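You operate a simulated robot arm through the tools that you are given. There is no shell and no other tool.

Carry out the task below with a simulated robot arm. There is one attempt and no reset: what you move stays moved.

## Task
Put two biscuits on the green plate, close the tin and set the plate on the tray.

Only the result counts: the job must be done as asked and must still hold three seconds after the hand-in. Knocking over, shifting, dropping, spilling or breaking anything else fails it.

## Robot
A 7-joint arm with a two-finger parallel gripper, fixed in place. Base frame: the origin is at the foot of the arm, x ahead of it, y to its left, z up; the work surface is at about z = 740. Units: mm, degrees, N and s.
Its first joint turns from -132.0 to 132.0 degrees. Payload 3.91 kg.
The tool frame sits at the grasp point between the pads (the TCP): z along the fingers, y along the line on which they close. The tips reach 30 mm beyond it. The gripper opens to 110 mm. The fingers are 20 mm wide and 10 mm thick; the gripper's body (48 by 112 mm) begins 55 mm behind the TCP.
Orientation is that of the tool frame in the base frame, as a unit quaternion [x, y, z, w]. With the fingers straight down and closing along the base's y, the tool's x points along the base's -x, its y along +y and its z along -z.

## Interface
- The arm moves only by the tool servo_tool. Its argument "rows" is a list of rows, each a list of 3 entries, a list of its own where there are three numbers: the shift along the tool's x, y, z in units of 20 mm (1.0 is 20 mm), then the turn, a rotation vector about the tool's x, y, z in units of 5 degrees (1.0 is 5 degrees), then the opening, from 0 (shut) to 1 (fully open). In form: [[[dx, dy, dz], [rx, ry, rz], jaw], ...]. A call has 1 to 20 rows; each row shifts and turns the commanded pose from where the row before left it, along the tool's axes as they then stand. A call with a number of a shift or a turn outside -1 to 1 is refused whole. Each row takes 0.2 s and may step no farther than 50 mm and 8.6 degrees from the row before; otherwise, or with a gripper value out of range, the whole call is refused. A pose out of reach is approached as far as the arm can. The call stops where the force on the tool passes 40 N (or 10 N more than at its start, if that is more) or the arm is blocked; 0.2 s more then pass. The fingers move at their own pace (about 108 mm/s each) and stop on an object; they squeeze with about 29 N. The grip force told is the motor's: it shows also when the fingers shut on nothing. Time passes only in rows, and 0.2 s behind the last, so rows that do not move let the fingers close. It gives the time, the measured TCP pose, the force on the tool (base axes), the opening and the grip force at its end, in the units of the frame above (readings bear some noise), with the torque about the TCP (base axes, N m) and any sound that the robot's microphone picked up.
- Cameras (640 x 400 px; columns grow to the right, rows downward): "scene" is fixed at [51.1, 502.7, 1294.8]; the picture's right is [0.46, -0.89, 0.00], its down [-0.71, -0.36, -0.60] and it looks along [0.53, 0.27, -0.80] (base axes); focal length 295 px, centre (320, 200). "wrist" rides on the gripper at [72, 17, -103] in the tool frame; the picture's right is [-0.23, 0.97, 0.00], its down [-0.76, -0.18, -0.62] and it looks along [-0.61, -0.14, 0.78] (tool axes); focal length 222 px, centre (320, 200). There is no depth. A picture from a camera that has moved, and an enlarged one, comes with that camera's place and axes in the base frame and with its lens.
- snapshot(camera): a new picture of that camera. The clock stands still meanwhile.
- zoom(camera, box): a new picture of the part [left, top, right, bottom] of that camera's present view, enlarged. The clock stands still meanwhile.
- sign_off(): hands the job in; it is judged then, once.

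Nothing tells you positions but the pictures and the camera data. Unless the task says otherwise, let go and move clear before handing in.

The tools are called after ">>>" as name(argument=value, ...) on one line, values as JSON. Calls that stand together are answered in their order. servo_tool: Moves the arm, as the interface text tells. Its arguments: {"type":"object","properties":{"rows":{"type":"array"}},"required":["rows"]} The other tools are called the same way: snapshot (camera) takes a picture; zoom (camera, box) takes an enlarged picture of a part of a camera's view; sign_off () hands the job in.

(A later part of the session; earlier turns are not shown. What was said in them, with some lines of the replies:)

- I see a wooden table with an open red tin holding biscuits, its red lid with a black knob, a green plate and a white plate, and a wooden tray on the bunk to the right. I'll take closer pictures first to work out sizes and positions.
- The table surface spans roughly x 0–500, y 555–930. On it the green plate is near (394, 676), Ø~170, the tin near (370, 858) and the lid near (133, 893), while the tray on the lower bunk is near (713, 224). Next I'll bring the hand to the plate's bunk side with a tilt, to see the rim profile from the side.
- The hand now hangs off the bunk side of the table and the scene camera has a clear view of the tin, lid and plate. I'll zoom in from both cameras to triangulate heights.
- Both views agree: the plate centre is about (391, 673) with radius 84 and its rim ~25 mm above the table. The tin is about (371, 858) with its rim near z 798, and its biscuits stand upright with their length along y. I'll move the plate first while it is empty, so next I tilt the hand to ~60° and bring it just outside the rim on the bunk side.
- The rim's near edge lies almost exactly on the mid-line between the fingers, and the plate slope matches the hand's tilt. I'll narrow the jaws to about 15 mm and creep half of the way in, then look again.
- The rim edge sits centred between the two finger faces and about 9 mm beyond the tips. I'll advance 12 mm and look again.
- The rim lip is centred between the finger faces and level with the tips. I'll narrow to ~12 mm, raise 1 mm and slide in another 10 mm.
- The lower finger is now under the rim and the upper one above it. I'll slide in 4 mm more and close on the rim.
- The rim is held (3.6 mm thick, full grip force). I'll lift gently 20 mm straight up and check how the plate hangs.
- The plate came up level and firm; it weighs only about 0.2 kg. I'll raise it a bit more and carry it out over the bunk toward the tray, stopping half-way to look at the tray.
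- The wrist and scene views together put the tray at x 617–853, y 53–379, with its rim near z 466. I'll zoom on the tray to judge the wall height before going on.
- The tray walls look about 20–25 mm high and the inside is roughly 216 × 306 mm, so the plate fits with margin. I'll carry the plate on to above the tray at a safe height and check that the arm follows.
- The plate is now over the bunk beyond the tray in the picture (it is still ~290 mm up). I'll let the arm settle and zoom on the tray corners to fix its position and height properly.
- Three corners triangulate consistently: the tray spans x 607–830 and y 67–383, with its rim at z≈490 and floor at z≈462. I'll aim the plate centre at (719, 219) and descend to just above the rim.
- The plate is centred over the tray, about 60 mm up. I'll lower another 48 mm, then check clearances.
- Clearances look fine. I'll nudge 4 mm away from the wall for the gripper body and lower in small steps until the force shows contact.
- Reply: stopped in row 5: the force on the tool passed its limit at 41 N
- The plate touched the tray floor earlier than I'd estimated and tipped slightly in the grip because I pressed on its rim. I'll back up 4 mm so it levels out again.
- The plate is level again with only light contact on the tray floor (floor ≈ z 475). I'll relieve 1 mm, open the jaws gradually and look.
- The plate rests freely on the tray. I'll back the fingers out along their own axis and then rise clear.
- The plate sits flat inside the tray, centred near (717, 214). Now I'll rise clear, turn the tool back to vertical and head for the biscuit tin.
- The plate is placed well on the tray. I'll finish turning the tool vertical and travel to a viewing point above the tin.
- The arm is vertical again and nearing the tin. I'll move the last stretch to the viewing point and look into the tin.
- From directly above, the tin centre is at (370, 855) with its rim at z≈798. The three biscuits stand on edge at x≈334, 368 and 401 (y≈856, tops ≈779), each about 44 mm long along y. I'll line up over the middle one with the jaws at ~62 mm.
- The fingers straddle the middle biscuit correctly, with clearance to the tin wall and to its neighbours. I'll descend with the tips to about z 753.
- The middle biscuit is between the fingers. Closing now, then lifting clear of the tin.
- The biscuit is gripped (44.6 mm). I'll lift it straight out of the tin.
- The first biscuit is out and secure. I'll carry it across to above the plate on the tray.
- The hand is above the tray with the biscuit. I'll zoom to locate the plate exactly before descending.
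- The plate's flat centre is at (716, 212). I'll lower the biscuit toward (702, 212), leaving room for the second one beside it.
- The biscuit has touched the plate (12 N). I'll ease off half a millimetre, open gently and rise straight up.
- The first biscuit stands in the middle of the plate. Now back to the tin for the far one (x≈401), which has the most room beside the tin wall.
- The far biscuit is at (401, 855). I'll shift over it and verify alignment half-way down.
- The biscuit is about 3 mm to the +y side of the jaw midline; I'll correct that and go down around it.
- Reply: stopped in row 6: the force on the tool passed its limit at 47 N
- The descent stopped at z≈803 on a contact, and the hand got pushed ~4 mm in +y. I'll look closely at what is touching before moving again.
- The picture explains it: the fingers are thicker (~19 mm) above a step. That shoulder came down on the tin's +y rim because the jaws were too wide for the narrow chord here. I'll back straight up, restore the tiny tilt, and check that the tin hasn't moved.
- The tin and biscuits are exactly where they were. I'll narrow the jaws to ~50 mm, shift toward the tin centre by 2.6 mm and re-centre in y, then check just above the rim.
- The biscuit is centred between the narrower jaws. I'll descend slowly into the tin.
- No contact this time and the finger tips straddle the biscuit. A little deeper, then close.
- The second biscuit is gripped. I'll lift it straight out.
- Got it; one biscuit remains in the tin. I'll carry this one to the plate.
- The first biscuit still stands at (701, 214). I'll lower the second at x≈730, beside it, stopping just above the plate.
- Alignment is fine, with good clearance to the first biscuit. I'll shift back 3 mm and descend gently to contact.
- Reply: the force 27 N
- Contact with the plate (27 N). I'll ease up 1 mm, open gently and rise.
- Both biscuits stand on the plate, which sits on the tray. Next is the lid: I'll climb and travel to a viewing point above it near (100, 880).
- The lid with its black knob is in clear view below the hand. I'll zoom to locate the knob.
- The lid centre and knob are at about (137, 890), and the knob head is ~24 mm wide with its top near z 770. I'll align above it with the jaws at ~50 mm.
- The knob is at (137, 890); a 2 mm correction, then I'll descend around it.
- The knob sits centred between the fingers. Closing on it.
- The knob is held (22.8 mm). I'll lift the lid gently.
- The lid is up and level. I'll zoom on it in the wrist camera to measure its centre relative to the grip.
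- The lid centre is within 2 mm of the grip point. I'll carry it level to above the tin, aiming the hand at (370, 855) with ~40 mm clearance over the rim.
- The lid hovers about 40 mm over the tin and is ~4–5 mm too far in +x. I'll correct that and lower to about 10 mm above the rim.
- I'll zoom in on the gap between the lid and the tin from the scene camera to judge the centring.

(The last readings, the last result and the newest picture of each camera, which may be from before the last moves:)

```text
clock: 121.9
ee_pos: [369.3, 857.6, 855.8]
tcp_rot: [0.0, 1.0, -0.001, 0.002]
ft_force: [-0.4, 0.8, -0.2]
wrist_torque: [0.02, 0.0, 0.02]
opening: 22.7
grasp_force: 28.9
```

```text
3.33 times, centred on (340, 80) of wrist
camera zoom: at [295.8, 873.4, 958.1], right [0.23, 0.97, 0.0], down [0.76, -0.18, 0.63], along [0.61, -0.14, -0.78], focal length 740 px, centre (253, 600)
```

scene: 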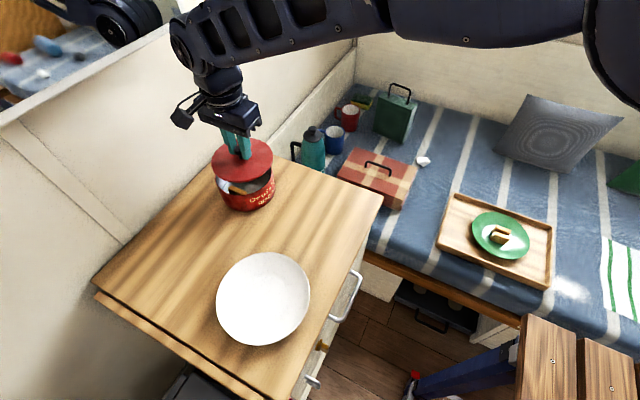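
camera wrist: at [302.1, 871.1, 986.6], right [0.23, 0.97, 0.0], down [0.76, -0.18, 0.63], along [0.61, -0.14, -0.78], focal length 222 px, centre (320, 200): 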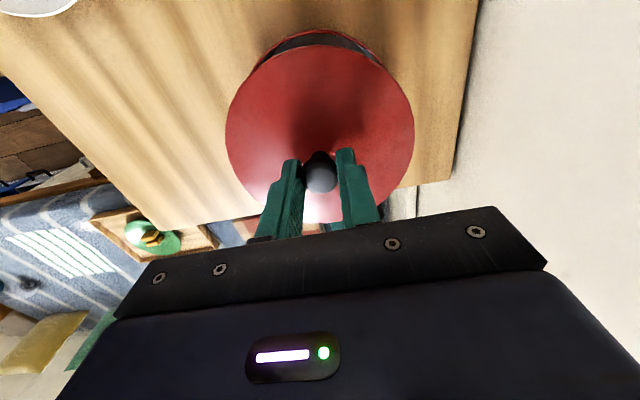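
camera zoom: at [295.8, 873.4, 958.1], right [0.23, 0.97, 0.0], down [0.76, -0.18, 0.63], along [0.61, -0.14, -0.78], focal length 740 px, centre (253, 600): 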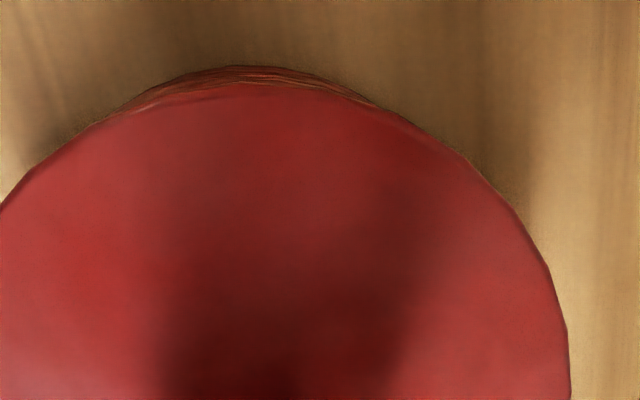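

Measured against the tin's sides in both cameras, the lid is centred to within about a millimetre. I'll lower it in small steps until it seats.

>>> servo_tool(rows=[[[-0.02, -0.025, 0.1], [0, 0, 0], 0.1], [[0, 0, 0.1], [0, 0, 0], 0.1], [[0, 0, 0.05], [0, 0, 0], 0.1], [[0, 0, 0], [0, 0, 0], 0.1]])

>>> zoom(camera="scene", box=[210, 140, 290, 215])

```text
clock: 122.9
ee_pos: [369.6, 855.4, 849.4]
tcp_rot: [0.0, 1.0, -0.001, 0.001]
ft_force: [-0.1, 0.7, -0.7]
wrist_torque: [0.03, -0.01, 0.03]
opening: 22.9
grasp_force: 29.5
```

```text
5.33 times, centred on (250, 178) of scene
camera zoom: at [51.1, 502.7, 1294.8], right [0.46, -0.89, 0.0], down [-0.71, -0.36, -0.6], along [0.53, 0.27, -0.8], focal length 1572 px, centre (693, 320)
```

zoom: 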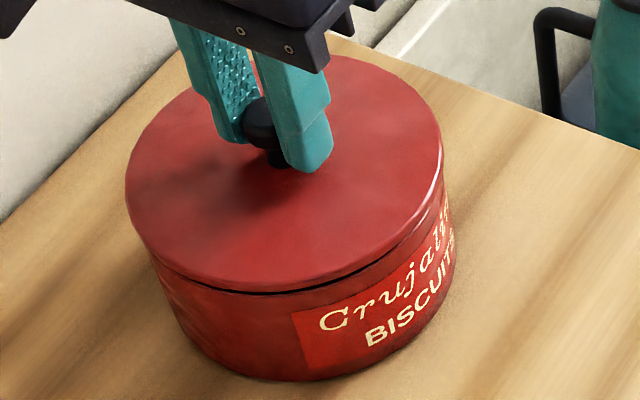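

>>> servo_tool(rows=[[[0, 0, 0.06], [0, 0, 0], 0.1], [[0, 0, 0.06], [0, 0, 0], 0.1], [[0, 0, 0], [0, 0, 0], 0.1]])

>>> zoom(camera="scene", box=[210, 140, 290, 215])

```text
clock: 123.7
ee_pos: [370.3, 856.6, 847.3]
tcp_rot: [0.0, 1.0, 0.0, 0.001]
ft_force: [-0.1, 0.1, -0.4]
wrist_torque: [0.03, 0.01, -0.03]
opening: 22.9
grasp_force: 28.9
```

```text
5.33 times, centred on (250, 178) of scene
camera zoom: at [51.1, 502.7, 1294.8], right [0.46, -0.89, 0.0], down [-0.71, -0.36, -0.6], along [0.53, 0.27, -0.8], focal length 1572 px, centre (693, 320)
```

zoom: 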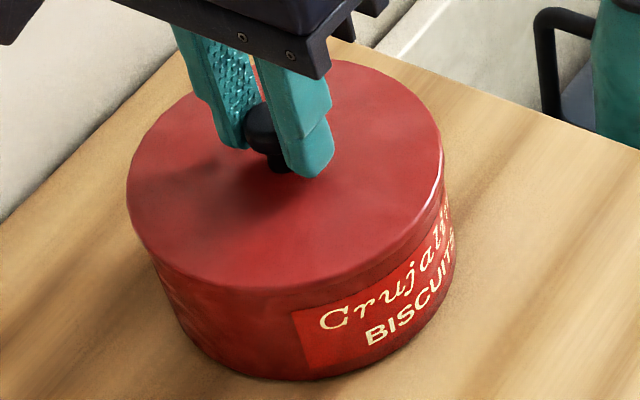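

>>> servo_tool(rows=[[[0, 0, 0.05], [0, 0, 0], 0.1], [[0, 0, 0.05], [0, 0, 0], 0.1], [[0, 0, 0], [0, 0, 0], 0.1]])

```text
clock: 124.5
ee_pos: [370.1, 856.5, 847.2]
tcp_rot: [0.0, 1.0, 0.001, 0.003]
ft_force: [0.9, -7.8, 22.5]
wrist_torque: [-0.19, 0.02, 0.02]
opening: 22.5
grasp_force: 29.0
```

The lid has made contact (22 N, evenly spread). Let me look at how it sits before releasing.

>>> zoom(camera="scene", box=[210, 140, 290, 215])

>>> zoom(camera="scene", box=[215, 175, 280, 215])

>>> zoom(camera="wrist", box=[210, 10, 430, 240])

```text
5.33 times, centred on (250, 178) of scene
camera zoom: at [51.1, 502.7, 1294.8], right [0.46, -0.89, 0.0], down [-0.71, -0.36, -0.6], along [0.53, 0.27, -0.8], focal length 1572 px, centre (693, 320)
```

zoom: 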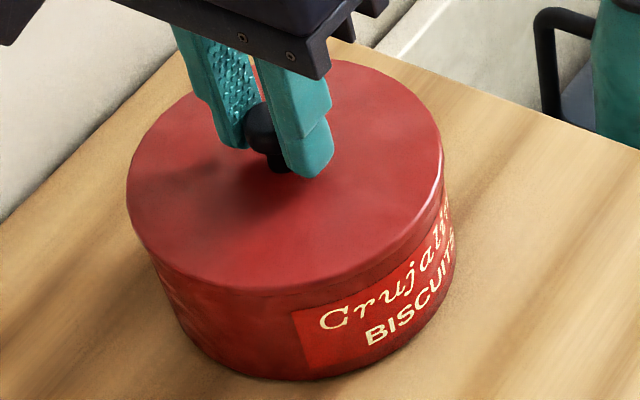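

```text
9.85 times, centred on (248, 195) of scene
camera zoom: at [51.1, 502.7, 1294.8], right [0.46, -0.89, 0.0], down [-0.71, -0.36, -0.6], along [0.53, 0.27, -0.8], focal length 2903 px, centre (1034, 249)
```

zoom: 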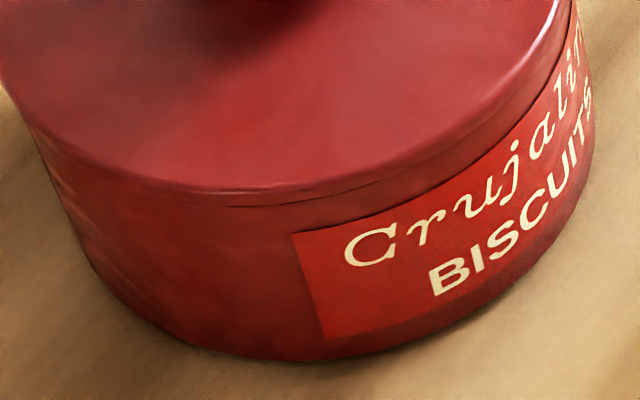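

```text
1.74 times, centred on (320, 125) of wrist
camera zoom: at [296.0, 872.5, 950.2], right [0.23, 0.97, 0.0], down [0.76, -0.18, 0.63], along [0.61, -0.14, -0.78], focal length 386 px, centre (320, 330)
```

zoom: 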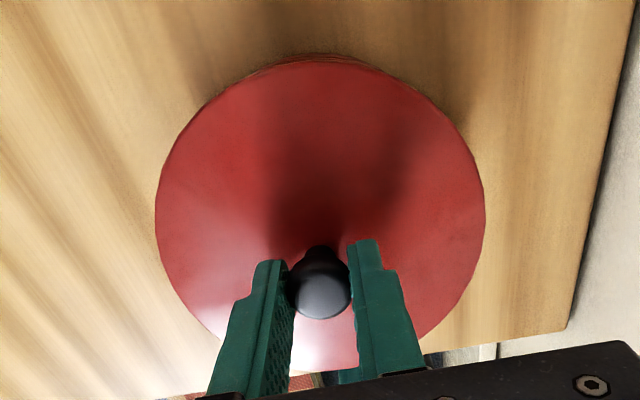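

The lid sits flush and concentric on the tin. I'll relieve the pressure by a millimetre and open the fingers gently.

>>> servo_tool(rows=[[[0, 0, -0.04], [0, 0, 0], 0.1], [[0, 0, 0], [0, 0, 0], 0.1]])

```text
clock: 125.1
ee_pos: [368.7, 856.5, 848.0]
tcp_rot: [0.001, 1.0, 0.0, 0.002]
ft_force: [5.3, 2.4, 25.5]
wrist_torque: [0.06, -0.16, 0.0]
opening: 22.6
grasp_force: 29.6
```

>>> servo_tool(rows=[[[0, 0, -0.04], [0, 0, 0], 0.1], [[0, 0, 0], [0, 0, 0], 0.1]])

```text
clock: 125.7
ee_pos: [370.3, 855.1, 847.2]
tcp_rot: [0.0, 1.0, 0.0, 0.002]
ft_force: [7.9, 9.1, 24.8]
wrist_torque: [0.2, -0.16, 0.0]
opening: 22.6
grasp_force: 28.9
```

>>> servo_tool(rows=[[[0, 0, -0.05], [0, 0, 0], 0.1], [[0, 0, 0], [0, 0, 0], 0.1]])

>>> zoom(camera="scene", box=[210, 140, 290, 215])

```text
clock: 126.3
ee_pos: [369.6, 854.6, 847.3]
tcp_rot: [0.0, 1.0, -0.001, 0.002]
ft_force: [2.2, 5.4, 12.5]
wrist_torque: [0.15, -0.02, -0.03]
opening: 22.7
grasp_force: 29.1
```

```text
5.33 times, centred on (250, 178) of scene
camera zoom: at [51.1, 502.7, 1294.8], right [0.46, -0.89, 0.0], down [-0.71, -0.36, -0.6], along [0.53, 0.27, -0.8], focal length 1572 px, centre (693, 320)
```

zoom: 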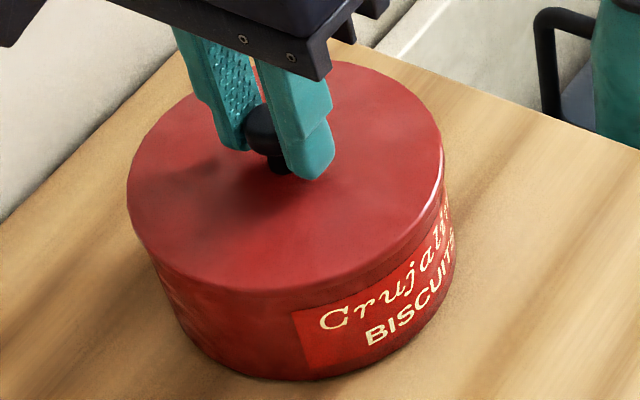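

>>> servo_tool(rows=[[[0, 0, -0.03], [0, 0, 0], 0.1], [[0, 0, 0], [0, 0, 0], 0.1], [[0, 0, 0], [0, 0, 0], 0.22], [[0, 0, 0], [0, 0, 0], 0.26], [[0, 0, 0], [0, 0, 0], 0.34], [[0, 0, 0], [0, 0, 0], 0.46], [[0, 0, 0], [0, 0, 0], 0.46]])

>>> zoom(camera="scene", box=[210, 140, 290, 215])

>>> zoom(camera="wrist", box=[210, 10, 430, 240])

```text
clock: 127.9
ee_pos: [370.0, 856.0, 847.8]
tcp_rot: [0.0, 1.0, -0.002, 0.002]
ft_force: [-0.7, 0.2, 0.2]
wrist_torque: [-0.02, -0.02, 0.01]
opening: 50.2
grasp_force: 0.0
heard: snap
```

```text
5.33 times, centred on (250, 178) of scene
camera zoom: at [51.1, 502.7, 1294.8], right [0.46, -0.89, 0.0], down [-0.71, -0.36, -0.6], along [0.53, 0.27, -0.8], focal length 1572 px, centre (693, 320)
```

zoom: 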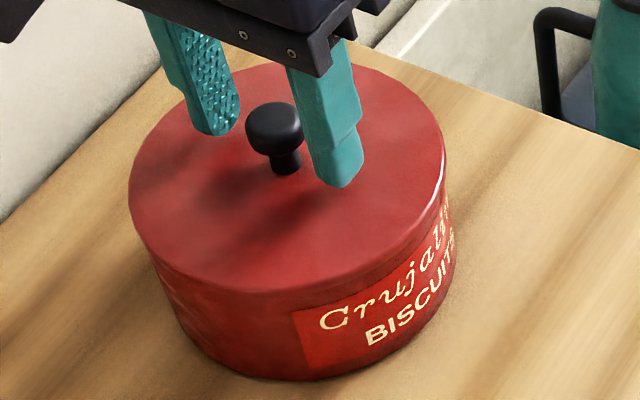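

```text
1.74 times, centred on (320, 125) of wrist
camera zoom: at [296.5, 872.1, 951.2], right [0.23, 0.97, 0.0], down [0.76, -0.18, 0.63], along [0.61, -0.14, -0.78], focal length 386 px, centre (320, 330)
```

zoom: 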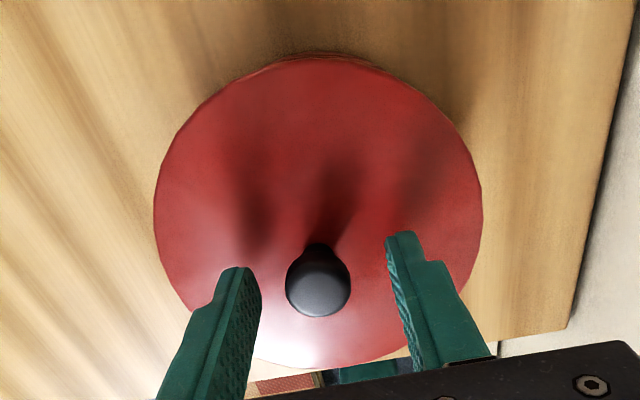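

A snap was heard as I let go, and the lid sits flush, so it seems to have clicked shut. I'll rise clear and check everything.

>>> servo_tool(rows=[[[0, 0, -0.3], [0, 0, 0], 0.5], [[0, 0, -0.7], [0, 0, 0], 0.5], [[0, 0, -1], [0, 0, 0], 0.5], [[0, 0, -1], [0, 0, 0], 0.5], [[0, 0, -1], [0, 0, 0], 0.5], [[0, 0, -1], [0, 0, 0], 0.5], [[0, 0, -1], [0, 0, 0], 0.5], [[0.5, -1, -0.5], [0, 0, 0], 0.5], [[0.5, -1, -0.5], [0, 0, 0], 0.5], [[0.5, -1, -0.5], [0, 0, 0], 0.5], [[0.5, -1, -0.5], [0, 0, 0], 0.5], [[0, -1, 0], [0, 0, 0], 0.5], [[0, -1, 0], [0, 0, 0], 0.5], [[0, -1, 0], [0, 0, 0], 0.5], [[0, 0, 0], [0, 0, 0], 0.5]])

>>> snapshot(camera="scene")

>>> snapshot(camera="wrist")

>>> zoom(camera="scene", box=[200, 130, 300, 230])

>>> zoom(camera="scene", box=[430, 180, 580, 300])

```text
clock: 131.1
ee_pos: [328.6, 717.1, 1008.1]
tcp_rot: [-0.001, 1.0, 0.0, 0.003]
ft_force: [0.0, -0.1, 0.3]
wrist_torque: [0.0, 0.01, -0.01]
opening: 55.0
grasp_force: 0.1
```

```text
taken
```

scene: 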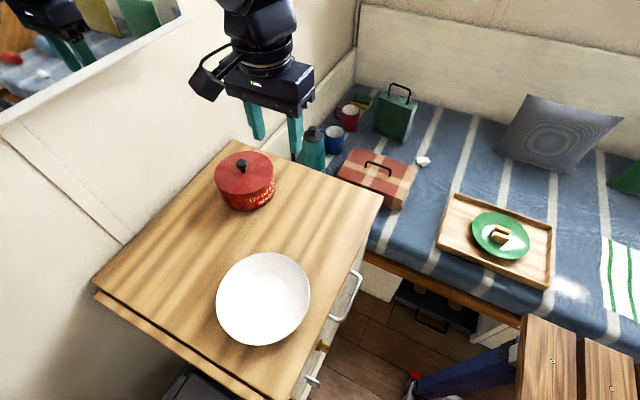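

```text
taken
camera wrist: at [255.3, 733.1, 1111.5], right [0.23, 0.97, 0.0], down [0.76, -0.18, 0.63], along [0.61, -0.14, -0.78], focal length 222 px, centre (320, 200)
```

wrist: 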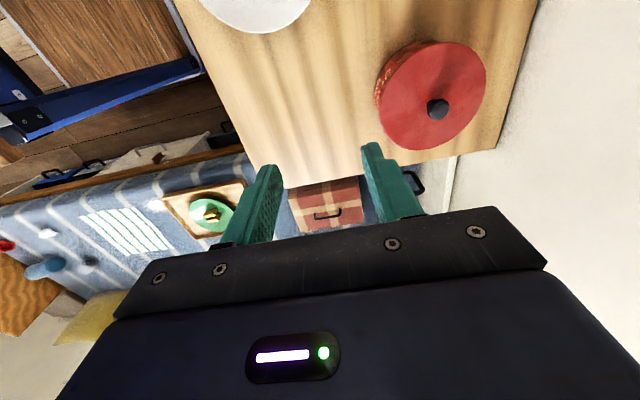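

```text
4.00 times, centred on (250, 180) of scene
camera zoom: at [51.1, 502.7, 1294.8], right [0.46, -0.89, 0.0], down [-0.71, -0.36, -0.6], along [0.53, 0.27, -0.8], focal length 1179 px, centre (600, 280)
```

zoom: 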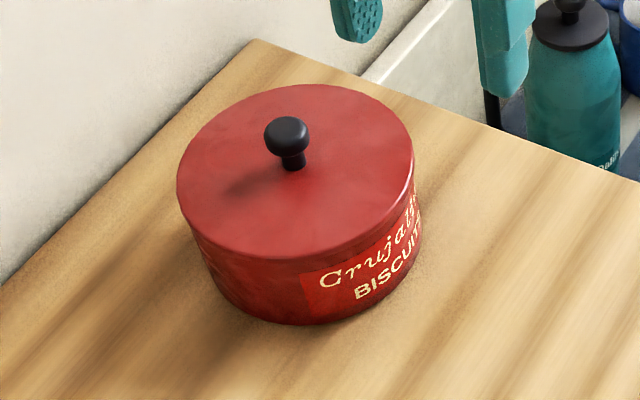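

```text
3.33 times, centred on (505, 240) of scene
camera zoom: at [51.1, 502.7, 1294.8], right [0.46, -0.89, 0.0], down [-0.71, -0.36, -0.6], along [0.53, 0.27, -0.8], focal length 983 px, centre (-297, 67)
```

zoom: 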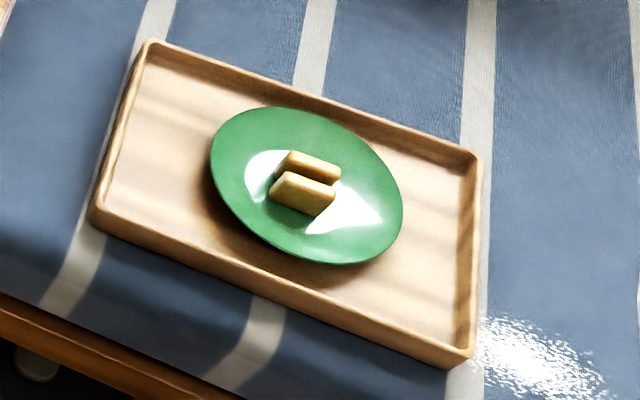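

The tin is closed and hasn't moved, and both biscuits stand on the plate on the tray. I'll take a close look at the lid seam to be sure it is fully seated before handing in.

>>> zoom(camera="scene", box=[210, 175, 280, 215])

>>> zoom(camera="wrist", box=[360, 30, 500, 160])

>>> zoom(camera="scene", box=[205, 145, 245, 205])

```text
9.14 times, centred on (245, 195) of scene
camera zoom: at [51.1, 502.7, 1294.8], right [0.46, -0.89, 0.0], down [-0.71, -0.36, -0.6], along [0.53, 0.27, -0.8], focal length 2695 px, centre (1006, 246)
```

zoom: 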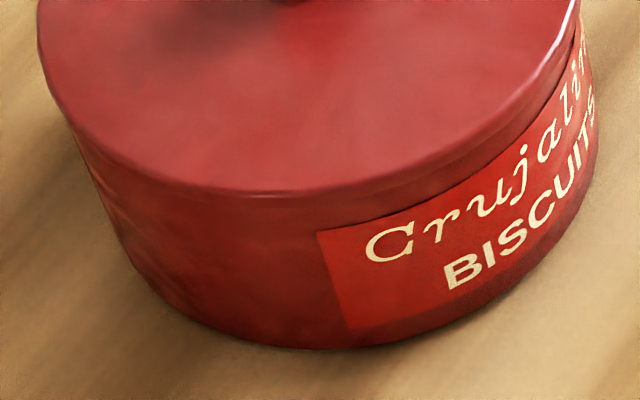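

```text
3.08 times, centred on (430, 95) of wrist
camera zoom: at [255.3, 733.1, 1111.5], right [0.23, 0.97, 0.0], down [0.76, -0.18, 0.63], along [0.61, -0.14, -0.78], focal length 684 px, centre (-18, 523)
```

zoom: 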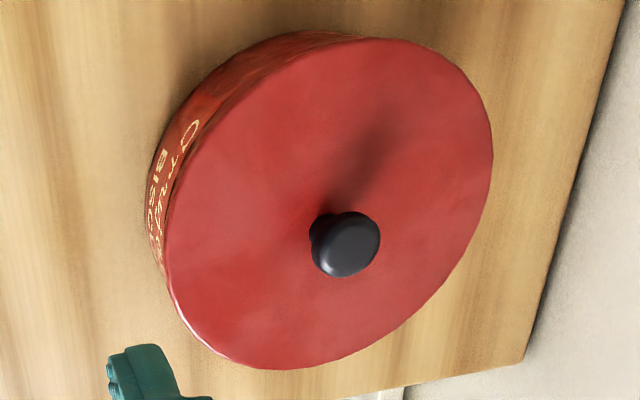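

```text
6.67 times, centred on (225, 175) of scene
camera zoom: at [51.1, 502.7, 1294.8], right [0.46, -0.89, 0.0], down [-0.71, -0.36, -0.6], along [0.53, 0.27, -0.8], focal length 1965 px, centre (953, 367)
```

zoom: 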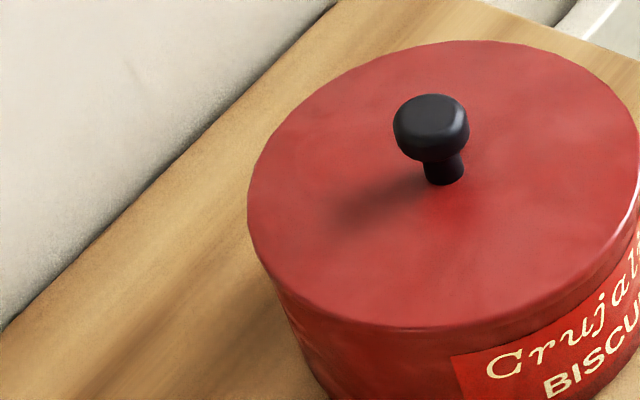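

The lid is seated flush all round, and it snapped shut. Two biscuits are on the green plate, the plate lies flat on the tray, nothing else has moved, and the hand is well clear, so I'm handing in.

>>> sign_off()

```text
The job is handed in.
```

The job is handed in; no verdict has come back. In the last pictures:

- **Biscuits:** two stand on the green plate. One is left in the tin.
- **Tin:** the lid sits flush on the rim. I heard a snap as I let go of it, which I took as the lid clicking shut, but I did not press on it to check.
- **Plate:** it lies flat inside the tray, roughly in the middle.

There were two unplanned contacts along the way:

- **Plate on the tray:** I pressed its rim a little too far and it tipped briefly in the grip. I levelled it before letting go.
- **Finger on the tin:** while reaching for the second biscuit, one finger came down on the tin's rim with about 47 N. The tin and the biscuits in it had not moved when I checked afterwards.

Nothing else looked moved in the final pictures, and the hand was well clear before the hand-in.
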